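You operate a simulated robot arm through the tools that you are given. There is no shell and no other tool. Be economical: measure what you need, move in short steps, check, and stop when the job is done.

You are at the controls of a simulated two-armed robot. One attempt, no reset.

Task
Zero the gauge, squeeze-test the white sample and sort it by the reading.
Fine: steady the gauge while you work its lever, and leave the lever raised; 25 to 35 newton goes to GOOD, all else to REWORK.

It is judged by the outcome, as a careful person would: the job done as asked, and still so three seconds after it is handed in. It fails if anything else is knocked over, pushed out of place, dropped, spilled or broken.

Robot
Two 6-joint arms with two-finger parallel grippers on one trunk, on a base that drives. Base frame: it is fixed to the floor where the robot stands at the start and does not move with it; the origin is under the middle of the robot, x ahead of it, y to its left, z up. Lengths are in m, angles in rad, forces in N, time in s.
The left shoulder is at the start at [0.06, 0.187, 1.122], the right one opposite. With the tool pointing down near the work surface each hand reaches from about 0.22 to 0.62 m from the robot's upright axis, wherever it stands, measured 20 degrees to its own side. Places, roughly: zero key [0.5, 0, 0.8]; slot of the squeeze gauge [0.4, 0, 0.8]; gauge lever [0.5, -0.1, 0.9]; inside of the green tray [0.7, -0.5, 0.8]; inside of the orange tray [0.7, -0.7, 0.8]. Payload 1.57 kg a hand.
The tool frame of a hand sits at the grasp point between the pads (the TCP): z along the fingers, y along the line on which they close. The tips reach 0.03 m beyond it. Largest opening 0.11 m; finger width 0.024, thickness 0.012; the body of the gripper, 0.048 by 0.112 m, starts 0.078 m behind the TCP.
Orientation is that of the tool frame in the base frame, as [roll, pitch, yaw] about the fixed x, y, z axes, in that order (R = Rz(yaw) Ry(pitch) Rx(roll)). With the fingers straight down and closing along the base's y, the tool's x points along the base's -x, its y along +y and its z along -z.

Tools
- The arms move only by the tool servo_tool. It takes "left_steps", "right_steps" or both (then of equal length, played together; a hand with none holds still); each is a list of rows, each a list of 7 numbers: the shift along the base's x, y, z in m, then the turn, a rotation vector about the base's x, y, z in degrees, then the opening in per cent of the stroke, from 0 (shut) to 100 (fully open). In form: [[dx, dy, dz, wx, wy, wz, hand], ...]. A call has 1 to 8 rows; each row shifts and turns the commanded pose from where the row before left it. Each row takes 0.2 s and may step no farther than 0.05 m and 0.15 rad from the row before; otherwise, or with a gripper value out of range, the whole call is refused. A pose out of reach is approached as far as the arm can. The call stops where the force on the tool passes 90 N (or 10 N more than at its start, if that is more) or the arm is blocked; 0.2 s more then pass. Each finger travels about 0.153 m/s and halts on what it meets, pressing with about 26 N; the grip force reading is that of the motor and also rises with nothing between the fingers. The clock runs only during rows and for 0.2 s after the last one: add rows that do not move to give the fingers time. The reply holds the time, the measured pose of the TCP, the force on the tool along the base axes, the opening and the grip force, in the units named above and with some noise.
- Cameras (640 x 400 px; columns grow to the right, rows downward): "scene" is now at [-0.0154, -0.0148, 1.6601]; the picture's right is [-0.29, -0.96, 0.00], its down [-0.82, 0.25, -0.51] and it looks along [0.49, -0.15, -0.86] (base axes); focal length 262 px, centre (320, 200). "left" rides on the left gripper at [0.07, -0.016, -0.141] in its tool frame; the picture's right is [0.23, 0.97, 0.00], its down [-0.86, 0.20, -0.48] and it looks along [-0.47, 0.11, 0.88] (tool axes); focal length 222 px, centre (320, 200). "right" rides on the right gripper at [0.07, 0.016, -0.141] in its tool frame; the picture's right is [-0.23, 0.97, 0.00], its down [-0.86, -0.20, -0.48] and it looks along [-0.47, -0.11, 0.88] (tool axes); focal length 222 px, centre (320, 200). There is no depth. A picture from a camera that has moved, and an enlarged one, comes with that camera's place and axes in the base frame and with its lens. The place of the scene camera against the robot may be out by one fixed shift of up to 0.025 m in any direction.
- capture(camera): a new picture of that camera. No time passes.
- raise_lower(by): slides the trunk up (or, below 0, down) by that many m; the arms and the scene camera ride with it, the base frame stays. It gives what a move gives, with no picture.
- roll_base(legs): drives the robot by 1 to 6 legs, each [ahead, left, turn to the left] in m, m and rad, along the robot's own axes; the way and the turn of a leg run together, so that a leg with both is an arc; at most 1.5 m and 3.142 rad a leg. The arms and the cameras ride along, it lands a little off, and it stops where it bumps. It gives what a move gives.
- aim_head(pan, tilt): turns the head with the scene camera to pan (to the left, within 1.501 rad either way) and tilt (down, from -0.506 to 1.204), counted from straight ahead of the robot. It gives what a move gives.
- close_up(camera, box): a new picture of the part [left, top, right, bottom] of that camera's present view, enlarged. No time passes.
- hand_in(): hands the job in; it is judged then, once.

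Work in short steps. Places have to be worked out from the pictures, the camera data and where the tool is seen: move nearer, look again, correct. Check each grasp and each placing, and mend what went wrong. You have 120 turns and 92 pictures in all, those below and enlarged ones among them. Open the grippers and draw the arms clear of the work before you hand the job in, unless the task says otherwise; then end with one line.

The tools are called after "Call:" by a JSON object that holds its "op" and its "data". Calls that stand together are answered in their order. servo_tool: Moves the arms, as the interface text tells. Its arguments: {"type":"object","properties":{"left_steps":{"type":"array","items":{"type":"array","items":{"type":"number"}}},"right_steps":{"type":"array","items":{"type":"array","items":{"type":"number"}}}},"required":[]} The other tools are called the same way: raise_lower (by) slides the trunk up or down; roll_base (legs) drives the base; aim_head (pan, tilt) turns the head that bears the scene camera; capture (camera) takes a picture; close_up (camera, box) takes an enlarged picture of a part of a camera's view; hand_in () hands the job in.

At the start:

```text
t: 0.0
left_position: [0.281, -0.0176, 1.1781]
left_orientation: [-3.141, 0.0, 3.141]
left_force: [0.6, 0.2, -0.5]
left_opening: 0.1098
left_grasp_force: 0.0
right_position: [0.3358, -0.3264, 1.1462]
right_orientation: [3.141, 0.001, 3.141]
right_force: [0.3, -0.3, -0.5]
right_opening: 0.1098
right_grasp_force: 0.2
trunk travel left (down, up): [-0.75, 0.24]
robot x, y, heading: [-0.0012, -0.0002, 0.002]
head pan, tilt: [-0.293, 1.033]
```

scene: 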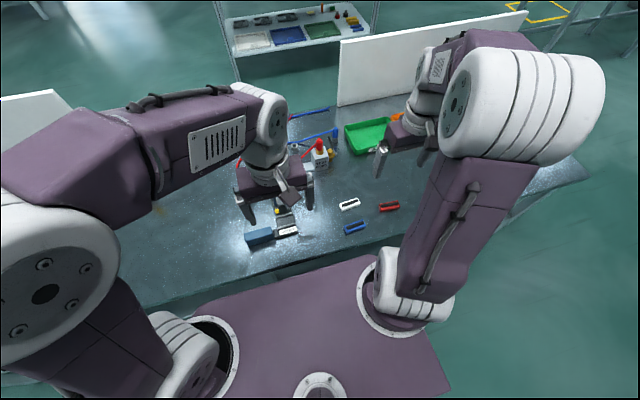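
right: 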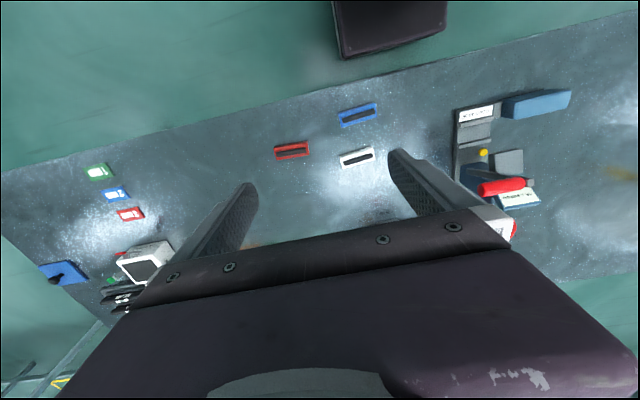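
left: 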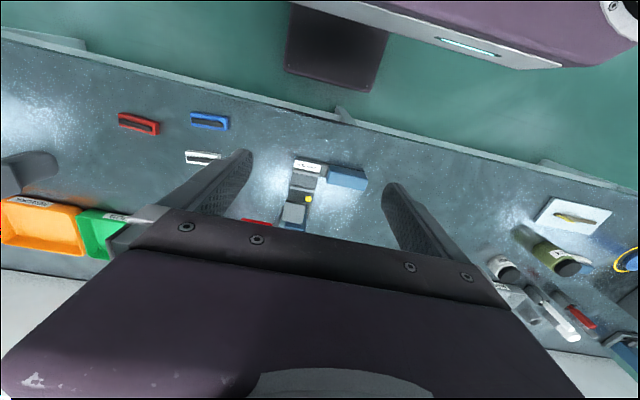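

The gauge stands in front, with white, blue and red samples to its right. I'll look closer at the gauge from both wrist cameras.

Call:
{"op": "close_up", "data": {"camera": "left", "box": [160, 100, 400, 250]}}

Call:
{"op": "close_up", "data": {"camera": "right", "box": [320, 80, 600, 255]}}

Call:
{"op": "close_up", "data": {"camera": "scene", "box": [220, 90, 460, 260]}}

```text
2.67 times, centred on (280, 175) of left
camera zoom: at [0.2102, -0.0339, 1.319], right [-0.23, 0.97, 0.0], down [0.86, 0.2, 0.48], along [0.47, 0.11, -0.88], focal length 592 px, centre (427, 267)
```

zoom: 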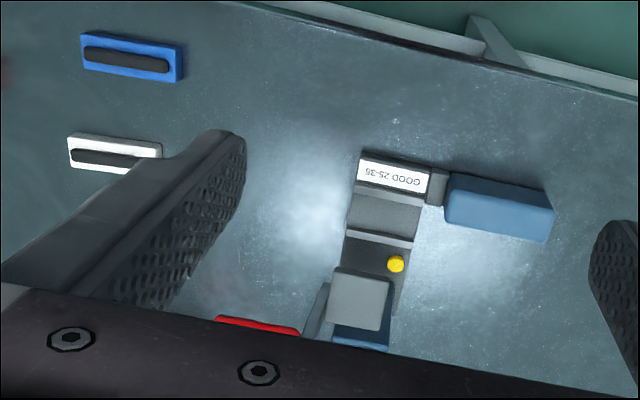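

```text
2.29 times, centred on (460, 168) of right
camera zoom: at [0.266, -0.311, 1.2862], right [0.23, 0.97, 0.0], down [0.86, -0.2, 0.48], along [0.47, -0.11, -0.88], focal length 508 px, centre (0, 274)
```

zoom: 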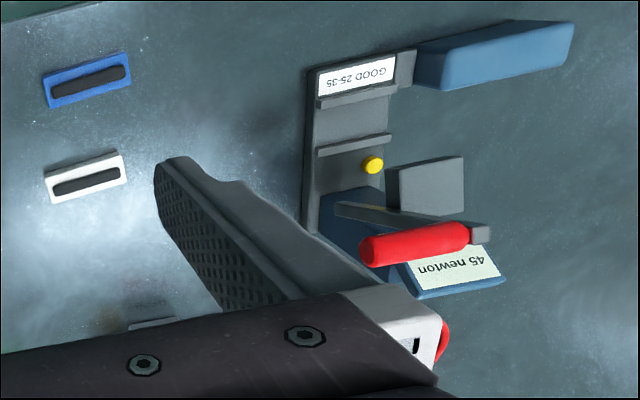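

```text
2.35 times, centred on (340, 175) of scene
camera zoom: at [-0.0154, -0.0148, 1.6601], right [-0.29, -0.96, 0.0], down [-0.82, 0.25, -0.51], along [0.49, -0.15, -0.86], focal length 616 px, centre (273, 259)
```

zoom: 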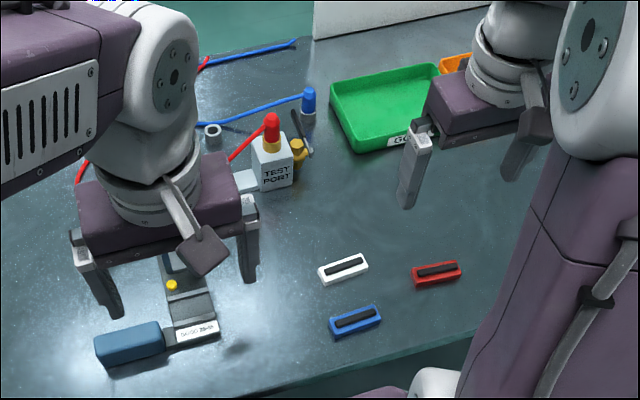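

The gauge lies along x, with a blue handle at its near left, a yellow key, and a red lever; its display shows 45 newton. I move the left hand aside to see it freely.

Call:
{"op": "servo_tool", "data": {"left_steps": [[0, 0.05, 0, 0, 0, 0, 100], [0, 0.05, 0, 0, 0, 0, 100], [0, 0.05, 0, 0, 0, 0, 100], [0, 0.05, 0, 0, 0, 0, 100], [0, 0.05, 0, 0, 0, 0, 100]]}}

Call:
{"op": "aim_head", "data": {"pan": 0.0, "tilt": 1.1}}

Call:
{"op": "capture", "data": {"camera": "scene"}}

Call:
{"op": "capture", "data": {"camera": "left"}}

```text
t: 1.2
left_position: [0.2805, 0.2345, 1.1791]
left_orientation: [-3.14, -0.001, -3.14]
left_force: [0.2, -0.2, 0.0]
left_opening: 0.11
left_grasp_force: 0.0
right_position: [0.3354, -0.3253, 1.1468]
right_orientation: [-3.139, 0.0, 3.141]
right_force: [-0.5, -0.5, -0.1]
right_opening: 0.1099
right_grasp_force: 0.1
trunk travel left (down, up): [-0.75, 0.24]
robot x, y, heading: [0.0013, -0.0005, 0.001]
head pan, tilt: [-0.293, 1.033]
```

```text
t: 2.0
left_position: [0.2806, 0.2331, 1.1791]
left_orientation: [-3.139, -0.002, 3.141]
left_force: [0.4, 0.3, -0.6]
left_opening: 0.11
left_grasp_force: 0.1
right_position: [0.3347, -0.3277, 1.1454]
right_orientation: [3.14, -0.001, 3.14]
right_force: [0.3, -0.4, 0.8]
right_opening: 0.1099
right_grasp_force: 0.1
trunk travel left (down, up): [-0.75, 0.24]
robot x, y, heading: [-0.0016, 0.0012, -0.002]
head pan, tilt: [0.0, 1.1]
```

```text
85 pictures are left
camera scene: at [-0.017, 0.0044, 1.6557], right [0.0, -1.0, 0.0], down [-0.89, 0.0, -0.45], along [0.45, 0.0, -0.89], focal length 262 px, centre (320, 200)
```

scene: 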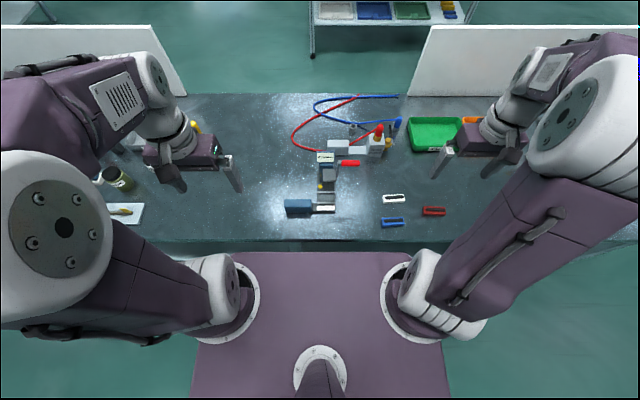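

```text
84 pictures are left
camera left: at [0.2103, 0.2162, 1.3204], right [-0.23, 0.97, 0.0], down [0.86, 0.2, 0.48], along [0.47, 0.11, -0.88], focal length 222 px, centre (320, 200)
```

left: 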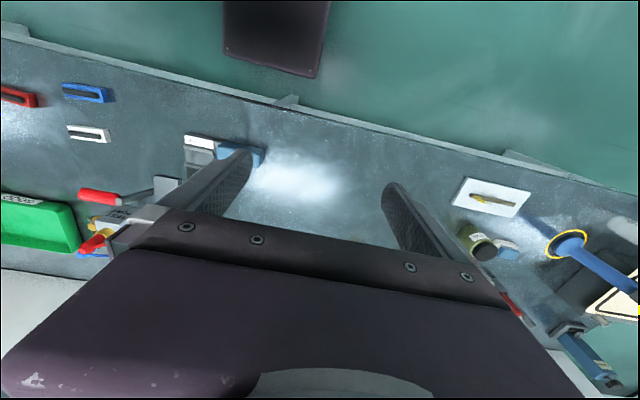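

Now a close view of the gauge and samples from the head.

Call:
{"op": "close_up", "data": {"camera": "scene", "box": [270, 115, 430, 235]}}

Call:
{"op": "close_up", "data": {"camera": "scene", "box": [280, 145, 350, 220]}}

```text
3.33 times, centred on (350, 175) of scene
camera zoom: at [-0.017, 0.0044, 1.6557], right [0.0, -1.0, 0.0], down [-0.89, 0.0, -0.45], along [0.45, 0.0, -0.89], focal length 873 px, centre (220, 283)
```

zoom: 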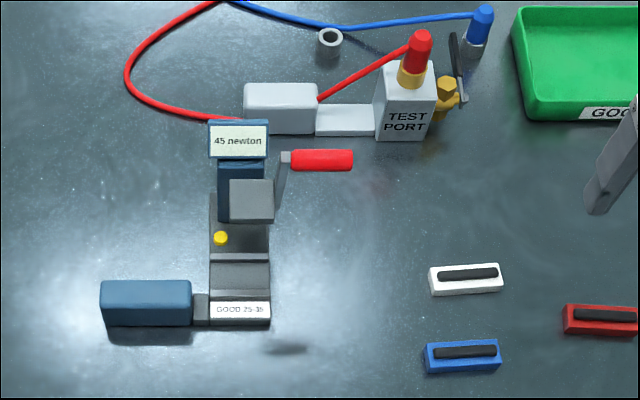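

```text
5.33 times, centred on (315, 182) of scene
camera zoom: at [-0.017, 0.0044, 1.6557], right [0.0, -1.0, 0.0], down [-0.89, 0.0, -0.45], along [0.45, 0.0, -0.89], focal length 1397 px, centre (347, 293)
```

zoom: 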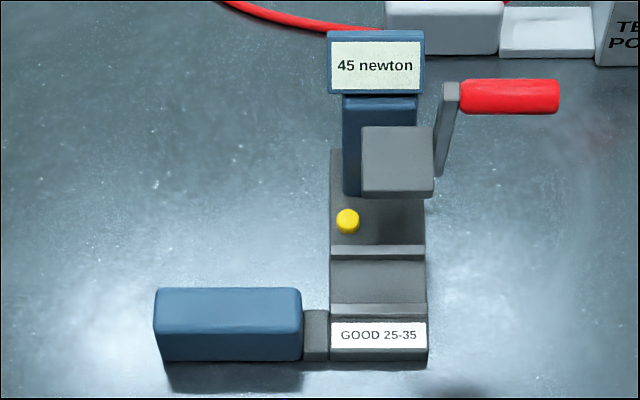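

Triangulating with the wrist views, I place the key at about (0.482, 0.0, 0.815), with the ram block close to its right at z ≈ 0.91. I'll turn the left hand −90° about z so it can press the key from the left, and later grip the blue handle.

Call:
{"op": "servo_tool", "data": {"left_steps": [[0.01, 0, -0.01, 0, 0, -8.2, 0], [0.01, 0, -0.01, 0, 0, -8.2, 0], [0.01, 0, -0.01, 0, 0, -8.2, 0], [0.01, 0, -0.01, 0, 0, -8.2, 0], [0.01, 0, -0.01, 0, 0, -8.2, 0], [0.01, 0, -0.01, 0, 0, -8.2, 0], [0.01, 0, -0.01, 0, 0, -8.2, 0], [0.01, 0, -0.01, 0, 0, -8.2, 0]]}}

Call:
{"op": "servo_tool", "data": {"left_steps": [[0.02, -0.01, -0.02, 0, 0, -8.2, 0], [0.02, -0.01, -0.02, 0, 0, -8.2, 0], [0.02, -0.01, -0.02, 0, 0, -8.0, 0], [0.02, -0.01, -0.02, -6.25, 0, 0, 0], [0.02, -0.01, -0.02, -6.25, 0, 0, 0], [0.01, -0.01, -0.02, -6.25, 0, 0, 0], [0.0, -0.02, -0.02, -6.25, 0, 0, 0]]}}

Call:
{"op": "capture", "data": {"camera": "left"}}

Call:
{"op": "capture", "data": {"camera": "scene"}}

```text
t: 3.8
left_position: [0.3611, 0.2328, 1.0971]
left_orientation: [3.14, 0.0, 1.993]
left_force: [-0.2, -0.4, 0.2]
left_opening: 0.0003
left_grasp_force: 21.7
right_position: [0.3364, -0.3266, 1.1467]
right_orientation: [3.141, 0.0, -3.141]
right_force: [0.0, -0.5, -0.5]
right_opening: 0.1103
right_grasp_force: 0.0
trunk travel left (down, up): [-0.75, 0.24]
robot x, y, heading: [0.0007, 0.0005, -0.002]
head pan, tilt: [0.0, 1.1]
```

```text
t: 5.4
left_position: [0.4709, 0.1521, 0.9583]
left_orientation: [3.139, 0.438, 1.573]
left_force: [-0.6, 0.4, -0.7]
left_opening: 0.0
left_grasp_force: 20.9
right_position: [0.336, -0.3274, 1.1475]
right_orientation: [-3.141, -0.001, -3.141]
right_force: [-0.6, 0.2, -0.5]
right_opening: 0.1103
right_grasp_force: 0.0
trunk travel left (down, up): [-0.75, 0.24]
robot x, y, heading: [-0.0014, -0.0019, -0.002]
head pan, tilt: [0.0, 1.1]
```

```text
81 pictures are left
camera left: at [0.4551, 0.2757, 1.0564], right [0.97, 0.21, -0.1], down [0.2, -0.57, 0.8], along [0.11, -0.79, -0.6], focal length 222 px, centre (320, 200)
```

left: 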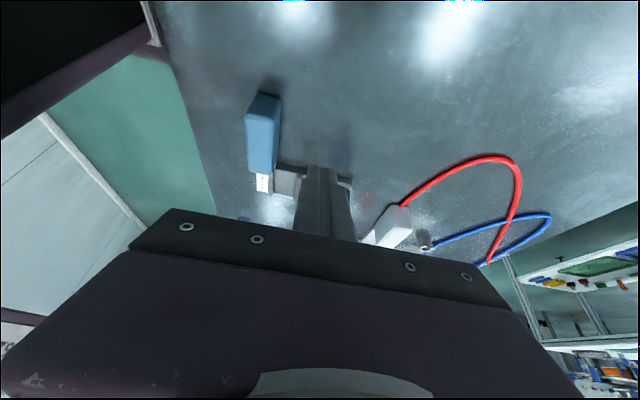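

```text
80 pictures are left
camera scene: at [-0.016, 0.0052, 1.6557], right [0.0, -1.0, 0.0], down [-0.89, 0.0, -0.45], along [0.45, 0.0, -0.89], focal length 262 px, centre (320, 200)
```

scene: 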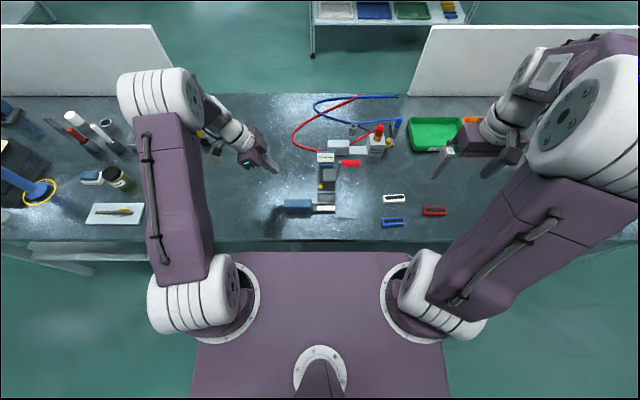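

The hand is turned and tilted as intended. I bring it close to the left of the key and look from the head.

Call:
{"op": "servo_tool", "data": {"left_steps": [[0.006, -0.03, -0.02, 0, 0, 0, 0], [0.005, -0.03, -0.02, 0, 0, 0, 0], [0, -0.03, -0.02, 0, 0, 0, 0]]}}

Call:
{"op": "close_up", "data": {"camera": "scene", "box": [280, 145, 350, 220]}}

Call:
{"op": "close_up", "data": {"camera": "left", "box": [240, 100, 440, 240]}}

```text
t: 6.2
left_position: [0.4826, 0.0615, 0.8987]
left_orientation: [3.141, 0.437, 1.57]
left_force: [0.1, 0.1, 0.4]
left_opening: 0.0002
left_grasp_force: 21.4
right_position: [0.3367, -0.3275, 1.1465]
right_orientation: [3.141, -0.001, -3.141]
right_force: [0.2, -0.9, -0.9]
right_opening: 0.1102
right_grasp_force: 0.2
trunk travel left (down, up): [-0.75, 0.24]
robot x, y, heading: [0.0002, 0.0008, -0.001]
head pan, tilt: [0.0, 1.1]
```

```text
5.33 times, centred on (315, 182) of scene
camera zoom: at [-0.0167, 0.0039, 1.6557], right [0.0, -1.0, 0.0], down [-0.89, 0.0, -0.45], along [0.45, 0.0, -0.89], focal length 1397 px, centre (347, 293)
```

zoom: 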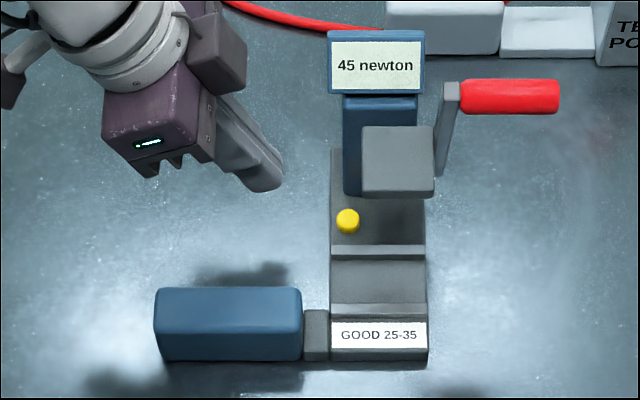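

```text
2.86 times, centred on (340, 170) of left
camera zoom: at [0.4651, 0.1844, 0.9972], right [0.97, 0.21, -0.1], down [0.2, -0.57, 0.79], along [0.11, -0.79, -0.6], focal length 635 px, centre (263, 286)
```

zoom: 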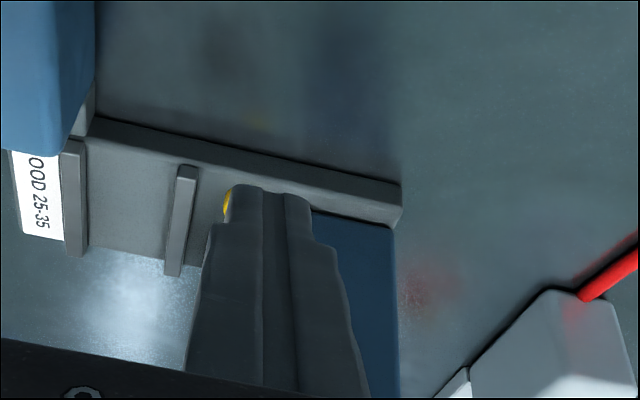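

Key refined to about (0.478, −0.003, 0.815). I hover the lower edge of the closed tips just above it.

Call:
{"op": "servo_tool", "data": {"left_steps": [[-0.0046, -0.03, -0.012, 0, 0, 0, 0], [0, -0.027, -0.014, 0, 0, 0, 0], [0, 0, 0, 0, 0, 0, 0]]}}

Call:
{"op": "close_up", "data": {"camera": "scene", "box": [280, 145, 350, 220]}}

Call:
{"op": "close_up", "data": {"camera": "left", "box": [240, 100, 440, 240]}}

```text
t: 7.0
left_position: [0.4759, 0.0062, 0.8736]
left_orientation: [-3.141, 0.436, 1.571]
left_force: [0.0, 1.1, -0.3]
left_opening: 0.0
left_grasp_force: 21.2
right_position: [0.3363, -0.3272, 1.1474]
right_orientation: [-3.141, 0.0, 3.139]
right_force: [-0.2, -0.9, -0.2]
right_opening: 0.1098
right_grasp_force: 0.1
trunk travel left (down, up): [-0.75, 0.24]
robot x, y, heading: [0.0033, -0.0013, 0.0]
head pan, tilt: [0.0, 1.1]
```

```text
5.33 times, centred on (315, 182) of scene
camera zoom: at [-0.017, 0.006, 1.6557], right [0.0, -1.0, 0.0], down [-0.89, 0.0, -0.45], along [0.45, 0.0, -0.89], focal length 1397 px, centre (347, 293)
```

zoom: 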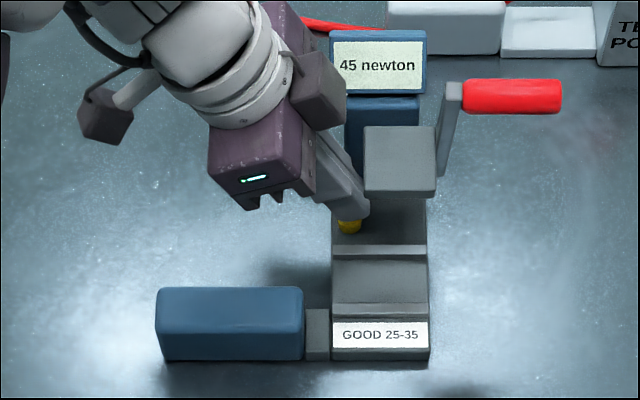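

```text
2.86 times, centred on (340, 170) of left
camera zoom: at [0.4584, 0.1289, 0.9708], right [0.97, 0.21, -0.1], down [0.2, -0.57, 0.8], along [0.11, -0.79, -0.6], focal length 635 px, centre (263, 286)
```

zoom: 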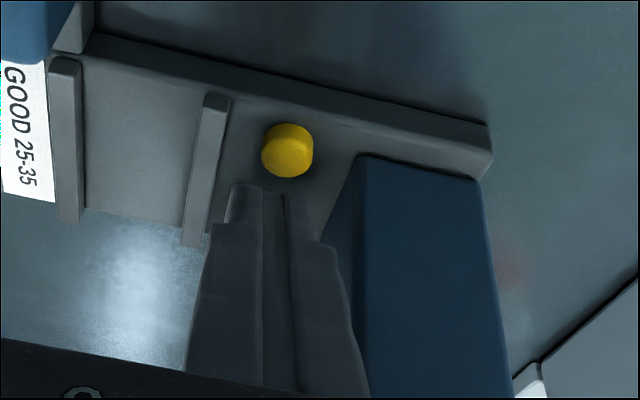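

The tip lies just above the key, a few millimetres short in x and −y. I correct and press down gently.

Call:
{"op": "servo_tool", "data": {"left_steps": [[0.004, -0.004, -0.006, 0, 0, 0, 0], [0, 0, -0.004, 0, 0, 0, 0], [0, 0, -0.004, 0, 0, 0, 0], [0, 0, -0.002, 0, 0, 0, 0]]}}

Call:
{"op": "close_up", "data": {"camera": "scene", "box": [280, 145, 350, 220]}}

```text
t: 8.0
left_position: [0.48, 0.0021, 0.8582]
left_orientation: [3.14, 0.437, 1.57]
left_force: [0.3, -0.8, 0.3]
left_opening: 0.0002
left_grasp_force: 21.4
right_position: [0.3351, -0.3263, 1.1463]
right_orientation: [-3.14, 0.0, 3.141]
right_force: [-0.2, 0.4, 0.3]
right_opening: 0.1099
right_grasp_force: 0.1
trunk travel left (down, up): [-0.75, 0.24]
robot x, y, heading: [0.0032, 0.0008, 0.0]
head pan, tilt: [0.0, 1.1]
```

```text
5.33 times, centred on (315, 182) of scene
camera zoom: at [-0.0169, 0.0047, 1.6557], right [0.0, -1.0, 0.0], down [-0.89, 0.0, -0.45], along [0.45, 0.0, -0.89], focal length 1397 px, centre (347, 293)
```

zoom: 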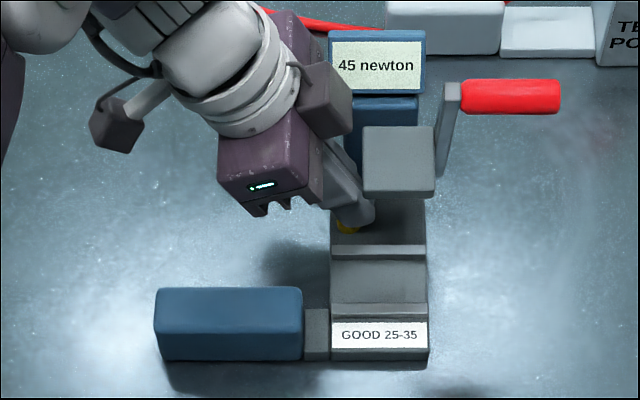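

No contact yet (corner ≈ 0.826). Continue down in 2 mm steps.

Call:
{"op": "servo_tool", "data": {"left_steps": [[0, 0, -0.002, 0, 0, 0, 0], [0, 0, -0.002, 0, 0, 0, 0], [0, 0, -0.002, 0, 0, 0, 0]]}}

Call:
{"op": "close_up", "data": {"camera": "left", "box": [240, 100, 440, 240]}}

Call:
{"op": "close_up", "data": {"camera": "scene", "box": [280, 145, 350, 220]}}

```text
t: 8.8
left_position: [0.4802, 0.0015, 0.8519]
left_orientation: [3.137, 0.437, 1.569]
left_force: [-0.6, 2.8, 14.0]
left_opening: 0.0
left_grasp_force: 21.4
right_position: [0.3334, -0.3262, 1.1474]
right_orientation: [3.14, 0.001, -3.142]
right_force: [0.6, 0.1, 0.6]
right_opening: 0.1096
right_grasp_force: 0.0
trunk travel left (down, up): [-0.75, 0.24]
robot x, y, heading: [-0.0007, 0.0017, -0.001]
head pan, tilt: [0.0, 1.1]
```

```text
2.86 times, centred on (340, 170) of left
camera zoom: at [0.4633, 0.1244, 0.9501], right [0.97, 0.21, -0.09], down [0.2, -0.57, 0.8], along [0.11, -0.79, -0.6], focal length 635 px, centre (263, 286)
```

zoom: 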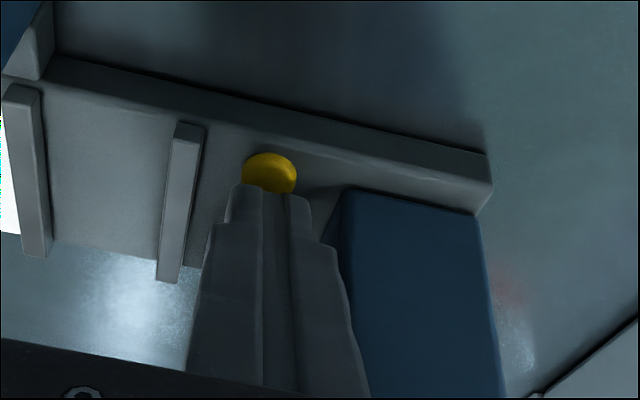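

```text
5.33 times, centred on (315, 182) of scene
camera zoom: at [-0.0192, 0.0052, 1.6559], right [0.0, -1.0, 0.0], down [-0.89, 0.0, -0.46], along [0.46, 0.0, -0.89], focal length 1397 px, centre (347, 293)
```

zoom: 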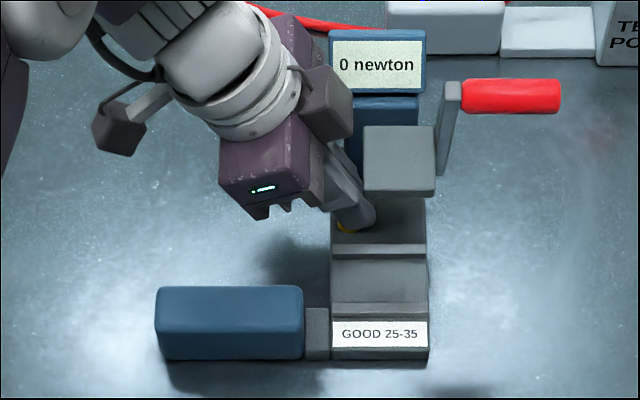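

The display reads 0. I withdraw upward-left and move above the blue handle (about x 0.40, y 0.08), opening the fingers.

Call:
{"op": "servo_tool", "data": {"left_steps": [[0, 0.0, 0.02, 0, 0, 0, 0], [0, 0.02, 0.03, 0, 0, 0, 0], [0, 0.03, 0.03, 0, 0, 0, 0], [-0.03, 0.03, 0.01, 0, 0, 0, 50], [-0.03, 0.01, 0, 0, 0, 0, 100], [-0.02, 0, 0, 0, 0, 0, 100], [0, 0, 0, 0, 0, 0, 100]]}}

Call:
{"op": "capture", "data": {"camera": "left"}}

Call:
{"op": "close_up", "data": {"camera": "scene", "box": [260, 135, 350, 225]}}

```text
t: 10.4
left_position: [0.4006, 0.0905, 0.9402]
left_orientation: [3.141, 0.437, 1.571]
left_force: [-0.5, -1.1, -0.5]
left_opening: 0.11
left_grasp_force: 0.1
right_position: [0.3352, -0.3252, 1.1463]
right_orientation: [-3.141, 0.0, 3.141]
right_force: [0.1, -0.3, -0.4]
right_opening: 0.1103
right_grasp_force: 0.1
trunk travel left (down, up): [-0.75, 0.24]
robot x, y, heading: [-0.0029, 0.0075, 0.002]
head pan, tilt: [0.0, 1.1]
```

```text
72 pictures are left
camera left: at [0.3845, 0.2134, 1.0379], right [0.97, 0.21, -0.1], down [0.2, -0.57, 0.79], along [0.11, -0.79, -0.6], focal length 222 px, centre (320, 200)
```

left: 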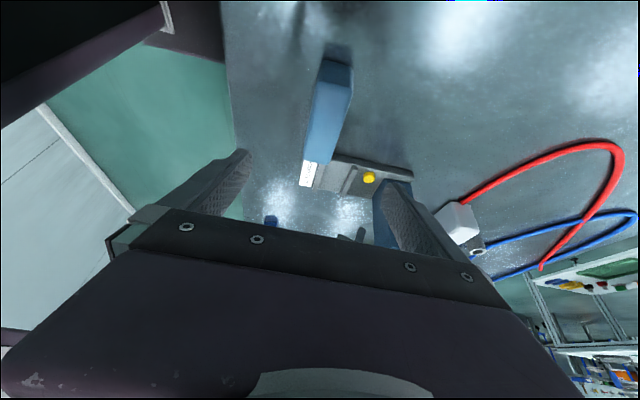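

```text
4.44 times, centred on (305, 180) of scene
camera zoom: at [-0.0168, 0.005, 1.6557], right [0.0, -1.0, 0.0], down [-0.89, 0.0, -0.45], along [0.45, 0.0, -0.89], focal length 1164 px, centre (387, 289)
```

zoom: 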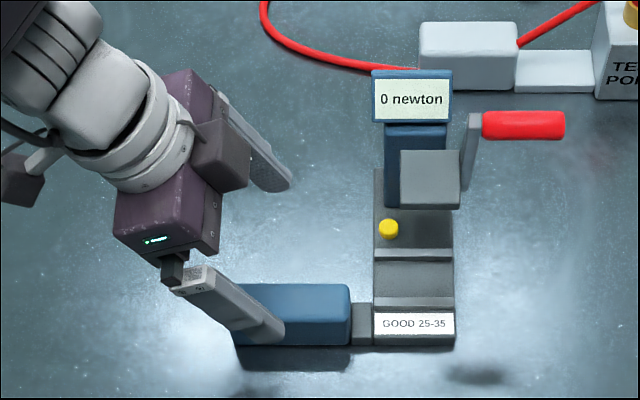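

I zoom into the handle from the left wrist camera to centre the grip.

Call:
{"op": "close_up", "data": {"camera": "left", "box": [260, 40, 400, 200]}}

```text
2.50 times, centred on (330, 120) of left
camera zoom: at [0.3845, 0.2134, 1.0379], right [0.97, 0.21, -0.1], down [0.2, -0.57, 0.79], along [0.11, -0.79, -0.6], focal length 555 px, centre (295, 400)
```

zoom: 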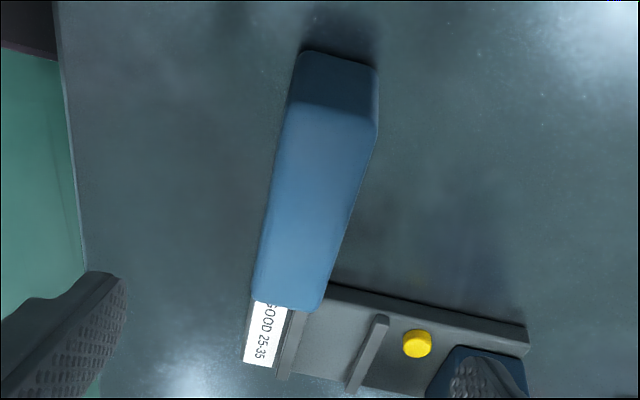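

Handle spans x 0.386–0.418, y 0.026–0.12, z 0.80–0.84. I descend over it and then close.

Call:
{"op": "servo_tool", "data": {"left_steps": [[0.0015, -0.004, -0.03, 0, 0, 0, 100], [0, 0, -0.03, 0, 0, 0, 100], [0, 0, -0.03, 0, 0, 0, 100], [0, 0, -0.009, 0, 0, 0, 100], [0, 0, 0, 0, 0, 0, 100]]}}

Call:
{"op": "close_up", "data": {"camera": "left", "box": [200, 40, 440, 240]}}

```text
t: 11.6
left_position: [0.402, 0.0876, 0.8408]
left_orientation: [3.141, 0.436, 1.571]
left_force: [0.0, -0.4, 0.7]
left_opening: 0.1099
left_grasp_force: 0.1
right_position: [0.3359, -0.3269, 1.1463]
right_orientation: [-3.14, 0.001, 3.141]
right_force: [1.0, 0.2, -0.2]
right_opening: 0.1098
right_grasp_force: 0.0
trunk travel left (down, up): [-0.75, 0.24]
robot x, y, heading: [0.0016, -0.0043, 0.001]
head pan, tilt: [0.0, 1.1]
```

```text
2.00 times, centred on (320, 140) of left
camera zoom: at [0.3859, 0.2093, 0.9389], right [0.97, 0.21, -0.1], down [0.2, -0.57, 0.8], along [0.11, -0.79, -0.6], focal length 444 px, centre (320, 320)
```

zoom: 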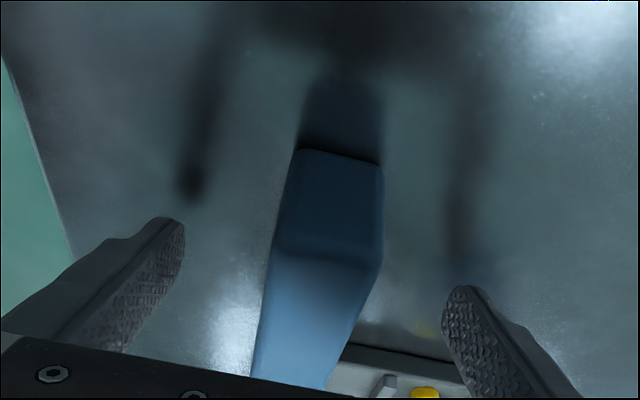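

Nearly centred. I close in stages: first to 38%, looking at contact forces.

Call:
{"op": "servo_tool", "data": {"left_steps": [[0.001, 0, 0, 0, 0, 0, 60], [0, 0, 0, 0, 0, 0, 38], [0, 0, 0, 0, 0, 0, 34], [0, 0, 0, 0, 0, 0, 34]]}}

Call:
{"op": "close_up", "data": {"camera": "left", "box": [200, 40, 440, 240]}}

```text
t: 12.6
left_position: [0.4027, 0.0881, 0.8428]
left_orientation: [-3.141, 0.437, 1.572]
left_force: [-3.5, 0.2, -0.1]
left_opening: 0.0399
left_grasp_force: 1.2
right_position: [0.3351, -0.3269, 1.1471]
right_orientation: [3.141, 0.001, 3.139]
right_force: [-1.0, -0.3, -0.5]
right_opening: 0.1101
right_grasp_force: 0.0
trunk travel left (down, up): [-0.75, 0.24]
robot x, y, heading: [0.0051, -0.0002, -0.005]
head pan, tilt: [0.0, 1.1]
```

```text
2.00 times, centred on (320, 140) of left
camera zoom: at [0.3869, 0.2097, 0.9391], right [0.97, 0.21, -0.1], down [0.2, -0.57, 0.8], along [0.11, -0.79, -0.6], focal length 444 px, centre (320, 320)
```

zoom: 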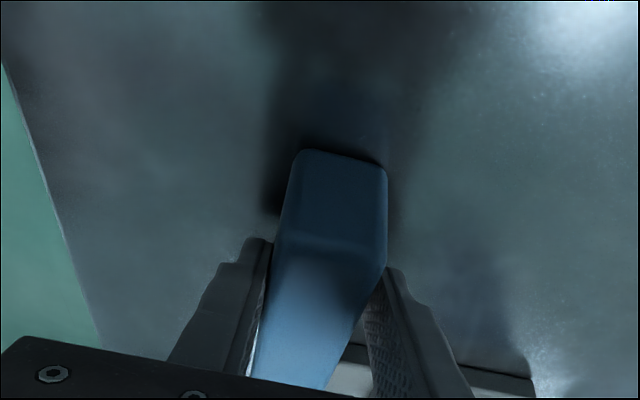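

The −x finger touches first (3.5 N), so I ease 1.5 mm back and close fully.

Call:
{"op": "servo_tool", "data": {"left_steps": [[-0.0015, 0, 0, 0, 0, 0, 35], [0, 0, 0, 0, 0, 0, 30], [0, 0, 0, 0, 0, 0, 0], [0, 0, 0, 0, 0, 0, 0]]}}

Call:
{"op": "capture", "data": {"camera": "scene"}}

```text
t: 13.6
left_position: [0.4027, 0.0877, 0.8415]
left_orientation: [3.141, 0.435, 1.569]
left_force: [-3.1, -0.6, -0.3]
left_opening: 0.0338
left_grasp_force: 26.2
right_position: [0.3352, -0.3271, 1.1468]
right_orientation: [3.141, 0.001, 3.141]
right_force: [0.5, -1.8, -0.1]
right_opening: 0.1102
right_grasp_force: 0.1
trunk travel left (down, up): [-0.75, 0.24]
robot x, y, heading: [0.0027, -0.0019, 0.0]
head pan, tilt: [0.0, 1.1]
```

```text
67 pictures are left
camera scene: at [-0.0176, 0.0049, 1.6557], right [0.0, -1.0, 0.0], down [-0.89, 0.0, -0.45], along [0.45, 0.0, -0.89], focal length 262 px, centre (320, 200)
```

scene: 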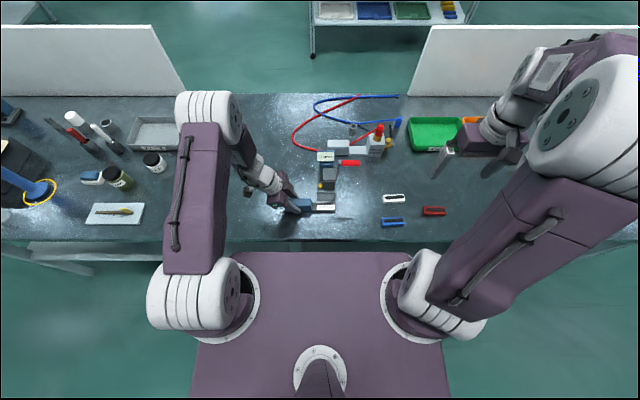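

The handle is held (34 mm, 26 N). Now the right hand goes above the white sample near (0.432, −0.268).

Call:
{"op": "servo_tool", "data": {"right_steps": [[0.02, 0.012, -0.04, 0, 0, 0, 100], [0.02, 0.012, -0.04, 0, 0, 0, 100], [0.02, 0.012, -0.04, 0, 0, 0, 100], [0.02, 0.012, -0.04, 0, 0, 0, 100], [0.017, 0.01, -0.03, 0, 0, 0, 100], [0, 0, 0, 0, 0, 0, 100]]}}

Call:
{"op": "capture", "data": {"camera": "right"}}

Call:
{"op": "close_up", "data": {"camera": "scene", "box": [350, 160, 450, 235]}}

```text
t: 15.0
left_position: [0.403, 0.0863, 0.8405]
left_orientation: [-3.141, 0.438, 1.571]
left_force: [-2.3, 0.6, 3.7]
left_opening: 0.0337
left_grasp_force: 25.9
right_position: [0.431, -0.268, 0.9565]
right_orientation: [3.14, 0.001, 3.141]
right_force: [-0.1, -0.6, -0.2]
right_opening: 0.1097
right_grasp_force: 0.1
trunk travel left (down, up): [-0.75, 0.24]
robot x, y, heading: [-0.0008, 0.0002, 0.001]
head pan, tilt: [0.0, 1.1]
```

```text
66 pictures are left
camera right: at [0.3622, -0.2529, 1.0959], right [0.23, 0.97, 0.0], down [0.85, -0.2, 0.48], along [0.47, -0.11, -0.88], focal length 222 px, centre (320, 200)
```

right: 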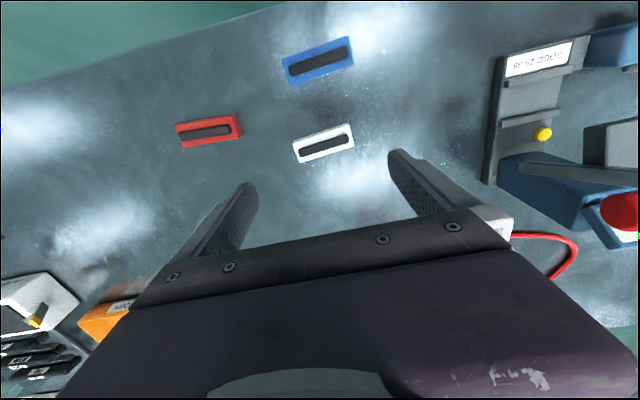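

```text
5.33 times, centred on (400, 198) of scene
camera zoom: at [-0.0176, 0.0051, 1.6557], right [0.0, -1.0, 0.0], down [-0.89, 0.0, -0.45], along [0.45, 0.0, -0.89], focal length 1397 px, centre (-107, 213)
```

zoom: 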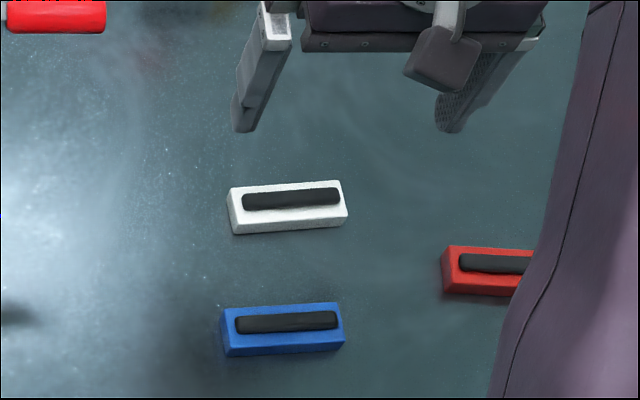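

Sample centre ≈ (0.432, −0.266), turned about +6°. I measure its width and height, and the slot, with close-ups.

Call:
{"op": "close_up", "data": {"camera": "right", "box": [270, 100, 400, 190]}}

Call:
{"op": "close_up", "data": {"camera": "right", "box": [470, 20, 640, 240]}}

```text
4.44 times, centred on (335, 145) of right
camera zoom: at [0.3622, -0.2529, 1.0959], right [0.23, 0.97, 0.0], down [0.85, -0.2, 0.48], along [0.47, -0.11, -0.88], focal length 987 px, centre (253, 444)
```

zoom: 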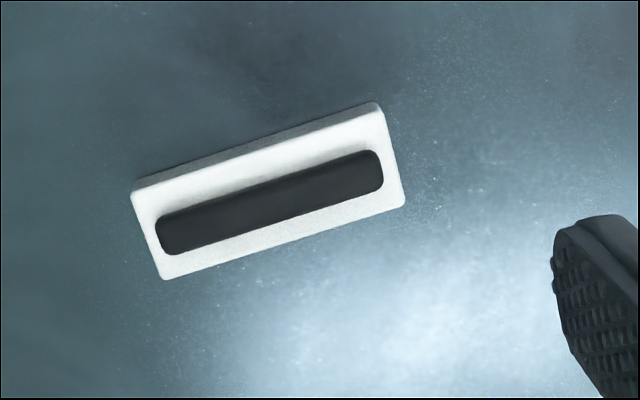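

```text
1.82 times, centred on (555, 130) of right
camera zoom: at [0.3622, -0.2529, 1.0959], right [0.23, 0.97, 0.0], down [0.85, -0.2, 0.48], along [0.47, -0.11, -0.88], focal length 404 px, centre (-107, 327)
```

zoom: 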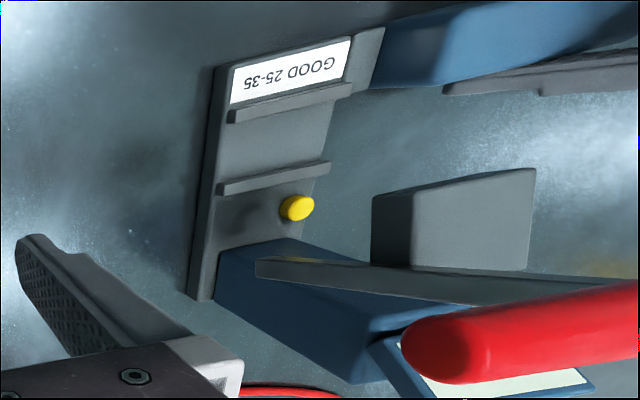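

Sample is about 72 × 28 mm, the slot gap about 34 mm. I align the right hand (+6° yaw, 12° lean back so the gripper body will clear the ram) and descend partway.

Call:
{"op": "servo_tool", "data": {"right_steps": [[0.001, 0.002, -0.01, 0, 0, 6, 100], [0, 0, -0.02, 0.63, -6, 0, 100], [0, 0, -0.03, 0.63, -6, 0, 100], [0, 0, -0.02, 0, 0, 0, 100], [0, 0, 0, 0, 0, 0, 100]]}}

Call:
{"op": "capture", "data": {"camera": "right"}}

Call:
{"op": "close_up", "data": {"camera": "scene", "box": [350, 160, 450, 235]}}

```text
t: 16.2
left_position: [0.4014, 0.087, 0.8415]
left_orientation: [3.141, 0.434, 1.571]
left_force: [-1.4, 0.6, 3.0]
left_opening: 0.0339
left_grasp_force: 26.1
right_position: [0.4361, -0.2629, 0.8914]
right_orientation: [3.135, 0.211, -3.037]
right_force: [-0.1, -0.7, -0.3]
right_opening: 0.11
right_grasp_force: 0.1
right hand out of reach, approached as far as the arm can: row 3, 4
trunk travel left (down, up): [-0.75, 0.24]
robot x, y, heading: [0.0038, 0.0014, -0.002]
head pan, tilt: [0.0, 1.1]
```

```text
62 pictures are left
camera right: at [0.3373, -0.2583, 1.0133], right [0.12, 0.99, 0.05], down [0.75, -0.12, 0.64], along [0.65, -0.04, -0.76], focal length 222 px, centre (320, 200)
```

right: 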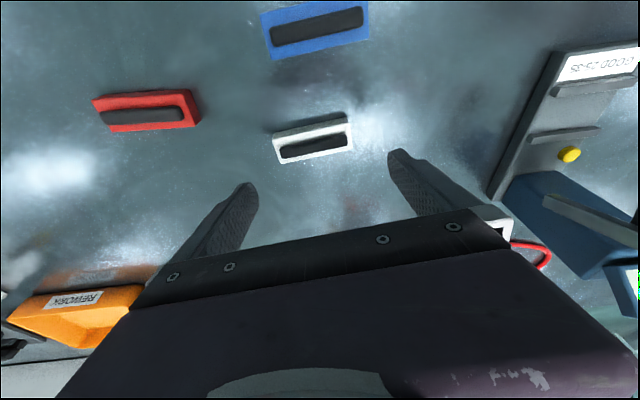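

```text
5.33 times, centred on (400, 198) of scene
camera zoom: at [-0.0175, 0.0051, 1.6557], right [0.0, -1.0, 0.0], down [-0.89, 0.0, -0.45], along [0.45, 0.0, -0.89], focal length 1397 px, centre (-107, 213)
```

zoom: 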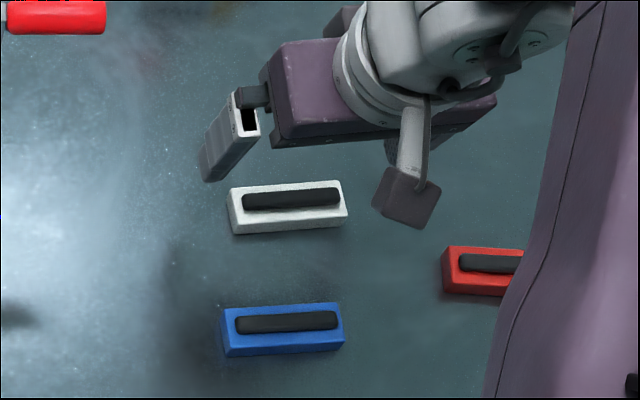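

The tilted pose is out of reach at that height. I test with half the lean.

Call:
{"op": "servo_tool", "data": {"right_steps": [[0, 0, 0, -0.63, 6, 0, 100], [0, 0, 0, 0, 0, 0, 100]]}}

```text
t: 16.8
left_position: [0.4018, 0.0859, 0.8417]
left_orientation: [3.141, 0.437, 1.571]
left_force: [-1.3, 2.0, 3.1]
left_opening: 0.0339
left_grasp_force: 25.9
right_position: [0.4379, -0.2558, 0.8906]
right_orientation: [3.111, 0.182, -3.035]
right_force: [-0.4, 0.0, -0.2]
right_opening: 0.1098
right_grasp_force: 0.1
right hand out of reach, approached as far as the arm can: row 1
trunk travel left (down, up): [-0.75, 0.24]
robot x, y, heading: [-0.0007, 0.0037, 0.001]
head pan, tilt: [0.0, 1.1]
```

Still limited; I remove the remaining lean.

Call:
{"op": "servo_tool", "data": {"right_steps": [[0, 0, 0, -0.63, 6, 0, 100], [0, 0, 0, 0, 0, 0, 100]]}}

Call:
{"op": "capture", "data": {"camera": "scene"}}

```text
t: 17.4
left_position: [0.4015, 0.0871, 0.8408]
left_orientation: [-3.141, 0.436, 1.571]
left_force: [-1.0, 0.5, 4.5]
left_opening: 0.0339
left_grasp_force: 26.0
right_position: [0.4378, -0.2559, 0.8922]
right_orientation: [3.112, 0.077, -3.035]
right_force: [-0.4, -0.7, -0.4]
right_opening: 0.1103
right_grasp_force: 0.0
trunk travel left (down, up): [-0.75, 0.24]
robot x, y, heading: [0.0001, 0.0041, 0.001]
head pan, tilt: [0.0, 1.1]
```

```text
60 pictures are left
camera scene: at [-0.0175, 0.0051, 1.6557], right [0.0, -1.0, 0.0], down [-0.89, 0.0, -0.45], along [0.45, 0.0, -0.89], focal length 262 px, centre (320, 200)
```

scene: 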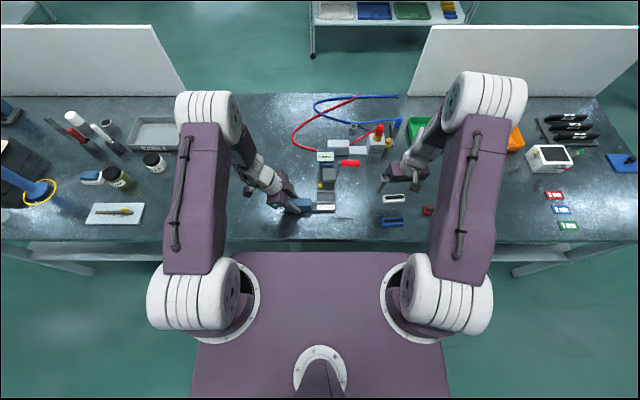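

Vertical is fine. Refined sample: centre (0.4355, −0.265), 72 × 26 × 18 mm. I straighten, centre and descend.

Call:
{"op": "servo_tool", "data": {"right_steps": [[-0.001, -0.005, 0.005, -2.1, 4.2, -1, 100], [-0.001, -0.004, 0, 0, 0, 0, 100], [0, 0, -0.02, 0, 0, 0, 100], [0, 0, 0, 0, 0, 0, 100]]}}

Call:
{"op": "capture", "data": {"camera": "right"}}

```text
t: 18.4
left_position: [0.4019, 0.0869, 0.8414]
left_orientation: [-3.141, 0.436, 1.57]
left_force: [-1.3, 1.0, 3.4]
left_opening: 0.0343
left_grasp_force: 25.9
right_position: [0.4347, -0.2652, 0.8762]
right_orientation: [3.141, 0.0, -3.051]
right_force: [0.0, 0.1, 0.8]
right_opening: 0.1098
right_grasp_force: 0.1
trunk travel left (down, up): [-0.75, 0.24]
robot x, y, heading: [-0.0, -0.0018, -0.004]
head pan, tilt: [0.0, 1.1]
```

```text
59 pictures are left
camera right: at [0.3651, -0.2553, 1.016], right [0.14, 0.99, 0.0], down [0.87, -0.12, 0.48], along [0.47, -0.07, -0.88], focal length 222 px, centre (320, 200)
```

right: 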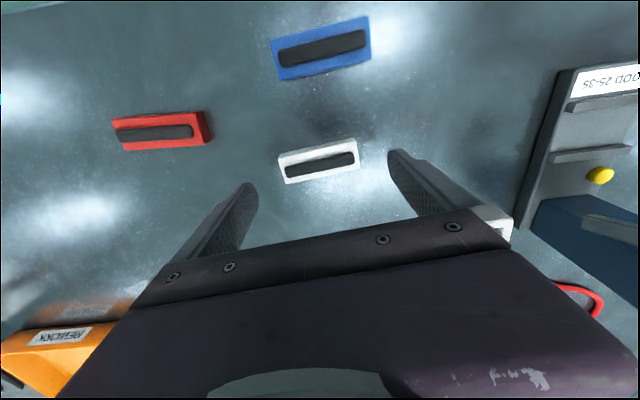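

Centred within 2 mm. Descend to z ≈ 0.836 and close.

Call:
{"op": "servo_tool", "data": {"right_steps": [[-0.001, 0, -0.02, 0, 0, 0, 100], [0, 0, -0.02, 0, 0, 0, 100], [0, 0, 0, 0, 0, 0, 75], [0, 0, 0, 0, 0, 0, 60], [0, 0, 0, 0, 0, 0, 40], [0, 0, 0, 0, 0, 0, 40]]}}

Call:
{"op": "capture", "data": {"camera": "right"}}

```text
t: 19.8
left_position: [0.4021, 0.0879, 0.8416]
left_orientation: [-3.141, 0.435, 1.572]
left_force: [-1.2, 2.1, 4.3]
left_opening: 0.0339
left_grasp_force: 26.1
right_position: [0.4349, -0.2657, 0.8365]
right_orientation: [3.14, 0.001, -3.051]
right_force: [0.1, 0.1, 0.7]
right_opening: 0.0744
right_grasp_force: 26.3
trunk travel left (down, up): [-0.75, 0.24]
robot x, y, heading: [-0.0002, -0.0007, -0.003]
head pan, tilt: [0.0, 1.1]
```

```text
58 pictures are left
camera right: at [0.3642, -0.2557, 0.9766], right [0.14, 0.99, 0.0], down [0.87, -0.12, 0.48], along [0.47, -0.07, -0.88], focal length 222 px, centre (320, 200)
```

right: 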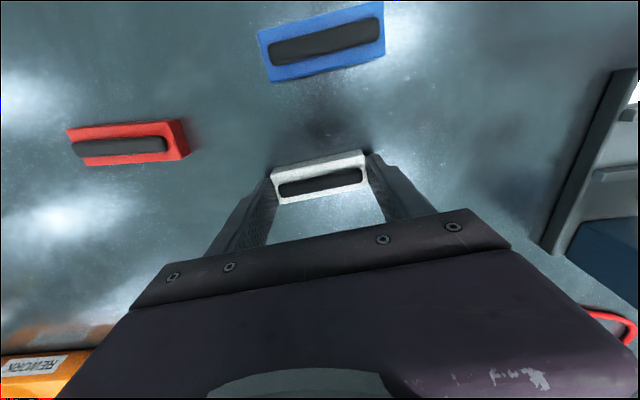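

Sample is gripped (74 mm). The ram block top (~0.93) would hit the gripper body over the slot unless the hand leans back ~20°, which this stance doesn't allow; I'll free the left hand, lift the sample, and back the base off ~9 cm to gain that freedom.

Call:
{"op": "servo_tool", "data": {"left_steps": [[0, 0, 0, 0, 0, 0, 60], [0, 0, 0, 0, 0, 0, 100], [0, 0, 0, 0, 0, 0, 100], [0, 0.01, 0.03, 0, 0, 0, 100], [0, 0.015, 0.03, 0, 0, 0, 100], [0, 0.015, 0.03, 0, 0, 0, 100], [0, 0.01, 0.02, 0, 0, 0, 100]], "right_steps": [[0, 0, 0.01, 0, 0, 0, 40], [0, 0, 0.03, 0, 0, 0, 40], [0, 0, 0.03, 0, 0, 0, 40], [0, 0, 0.03, 0, 0, -2.5, 40], [0, 0, 0.03, 0, 0, -2.5, 40], [0, 0, 0, 0, 0, 0, 40], [0, 0, 0, 0, 0, 0, 40]]}}

Call:
{"op": "capture", "data": {"camera": "scene"}}

```text
t: 21.4
left_position: [0.4029, 0.1386, 0.952]
left_orientation: [3.141, 0.436, 1.571]
left_force: [0.3, -0.5, 0.0]
left_opening: 0.1101
left_grasp_force: 0.1
right_position: [0.4365, -0.2668, 0.9677]
right_orientation: [3.14, 0.0, -3.141]
right_force: [-1.1, 0.5, -1.2]
right_opening: 0.0744
right_grasp_force: 26.2
trunk travel left (down, up): [-0.75, 0.24]
robot x, y, heading: [0.0007, 0.0017, 0.003]
head pan, tilt: [0.0, 1.1]
```

```text
57 pictures are left
camera scene: at [-0.0174, 0.005, 1.6557], right [0.0, -1.0, 0.0], down [-0.89, 0.0, -0.45], along [0.45, 0.0, -0.89], focal length 262 px, centre (320, 200)
```

scene: 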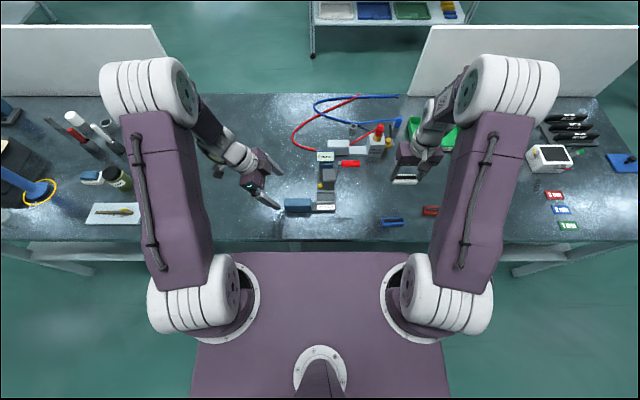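

Both hands are clear and the sample is lifted. Back the base off 9 cm.

Call:
{"op": "roll_base", "data": {"legs": [[-0.09, 0, 0]]}}

Call:
{"op": "servo_tool", "data": {"right_steps": [[0.02, 0.03, 0, 0, -6.5, 0, 40], [0.02, 0.03, 0, 0, -6.5, 0, 40], [0.02, 0.04, 0, 0, -7, 0, 40], [0, 0.02, 0, 0, 0, 0, 40]]}}

Call:
{"op": "capture", "data": {"camera": "scene"}}

```text
t: 22.5
left_position: [0.313, 0.1371, 0.95]
left_orientation: [-3.139, 0.437, 1.57]
left_force: [-0.4, 1.3, 1.1]
left_opening: 0.1098
left_grasp_force: 0.0
right_position: [0.3479, -0.2661, 0.968]
right_orientation: [3.139, -0.002, -3.14]
right_force: [-0.7, -0.2, -0.4]
right_opening: 0.0743
right_grasp_force: 26.0
trunk travel left (down, up): [-0.75, 0.24]
robot x, y, heading: [-0.0893, -0.0002, 0.001]
head pan, tilt: [0.0, 1.1]
```

```text
t: 23.5
left_position: [0.3136, 0.1374, 0.9525]
left_orientation: [3.141, 0.437, 1.57]
left_force: [0.5, -0.5, 0.4]
left_opening: 0.1101
left_grasp_force: 0.0
right_position: [0.409, -0.1456, 0.9697]
right_orientation: [3.14, 0.351, -3.139]
right_force: [-0.2, 0.0, -1.2]
right_opening: 0.0743
right_grasp_force: 25.9
trunk travel left (down, up): [-0.75, 0.24]
robot x, y, heading: [-0.0903, 0.0002, -0.003]
head pan, tilt: [0.0, 1.1]
```

```text
56 pictures are left
camera scene: at [-0.1054, 0.0057, 1.6557], right [0.0, -1.0, 0.0], down [-0.89, 0.0, -0.45], along [0.45, 0.0, -0.89], focal length 262 px, centre (320, 200)
```

scene: 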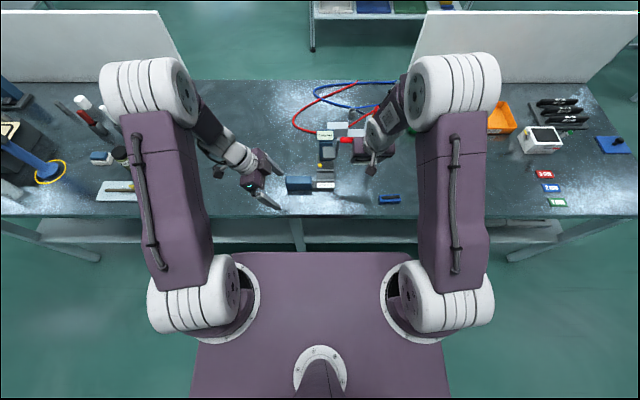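

The lean works here, but the sample must be gripped with the lean already in. I straighten, set the sample down at about (0.42, −0.20), and re-grip leaning.

Call:
{"op": "servo_tool", "data": {"right_steps": [[0.004, -0.02, 0, 0, 6.5, 0, 40], [0.004, -0.02, -0.01, 0, 6.5, 0, 40], [0.003, -0.015, -0.03, 0, 7, 0, 40], [0, 0, -0.03, 0, 0, 0, 40], [0, 0, -0.03, 0, 0, 0, 40], [0, 0, -0.02, 0, 0, 0, 40], [0, 0, -0.01, 0, 0, 0, 40]]}}

```text
t: 25.1
left_position: [0.3126, 0.1373, 0.9508]
left_orientation: [-3.141, 0.437, 1.57]
left_force: [-0.5, -0.2, 0.0]
left_opening: 0.1101
left_grasp_force: 0.0
right_position: [0.4172, -0.2023, 0.8391]
right_orientation: [-3.141, 0.0, -3.14]
right_force: [-0.2, 0.2, -0.9]
right_opening: 0.0743
right_grasp_force: 26.4
trunk travel left (down, up): [-0.75, 0.24]
robot x, y, heading: [-0.0915, 0.0025, -0.002]
head pan, tilt: [0.0, 1.1]
```

Touch down, release, and lean the hand 20° around the sample, staying slightly higher.

Call:
{"op": "servo_tool", "data": {"right_steps": [[0, 0, -0.002, 0, 0, 0, 40], [0, 0, 0, 0, 0, 0, 85], [0, 0, 0, 0, 0, 0, 90], [0, 0, 0.004, 0, -7, 0, 90], [-0.001, 0, 0.002, 0, -7, 0, 90], [-0.001, 0, 0, 0, -6, 0, 90], [0, 0, 0, 0, 0, 0, 90]]}}

Call:
{"op": "capture", "data": {"camera": "right"}}

```text
t: 26.7
left_position: [0.3129, 0.1374, 0.951]
left_orientation: [3.142, 0.435, 1.571]
left_force: [0.0, -0.2, -0.1]
left_opening: 0.11
left_grasp_force: 0.0
right_position: [0.4138, -0.2007, 0.8424]
right_orientation: [3.141, 0.35, -3.139]
right_force: [0.4, 0.4, -0.5]
right_opening: 0.0988
right_grasp_force: 0.1
trunk travel left (down, up): [-0.75, 0.24]
robot x, y, heading: [-0.0921, 0.0021, 0.002]
head pan, tilt: [0.0, 1.1]
```

```text
55 pictures are left
camera right: at [0.3009, -0.1868, 0.9499], right [0.21, 0.97, 0.08], down [0.64, -0.2, 0.74], along [0.74, -0.11, -0.66], focal length 222 px, centre (320, 200)
```

right: 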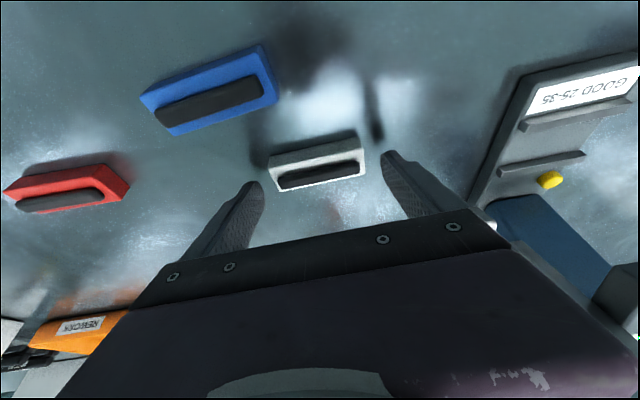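

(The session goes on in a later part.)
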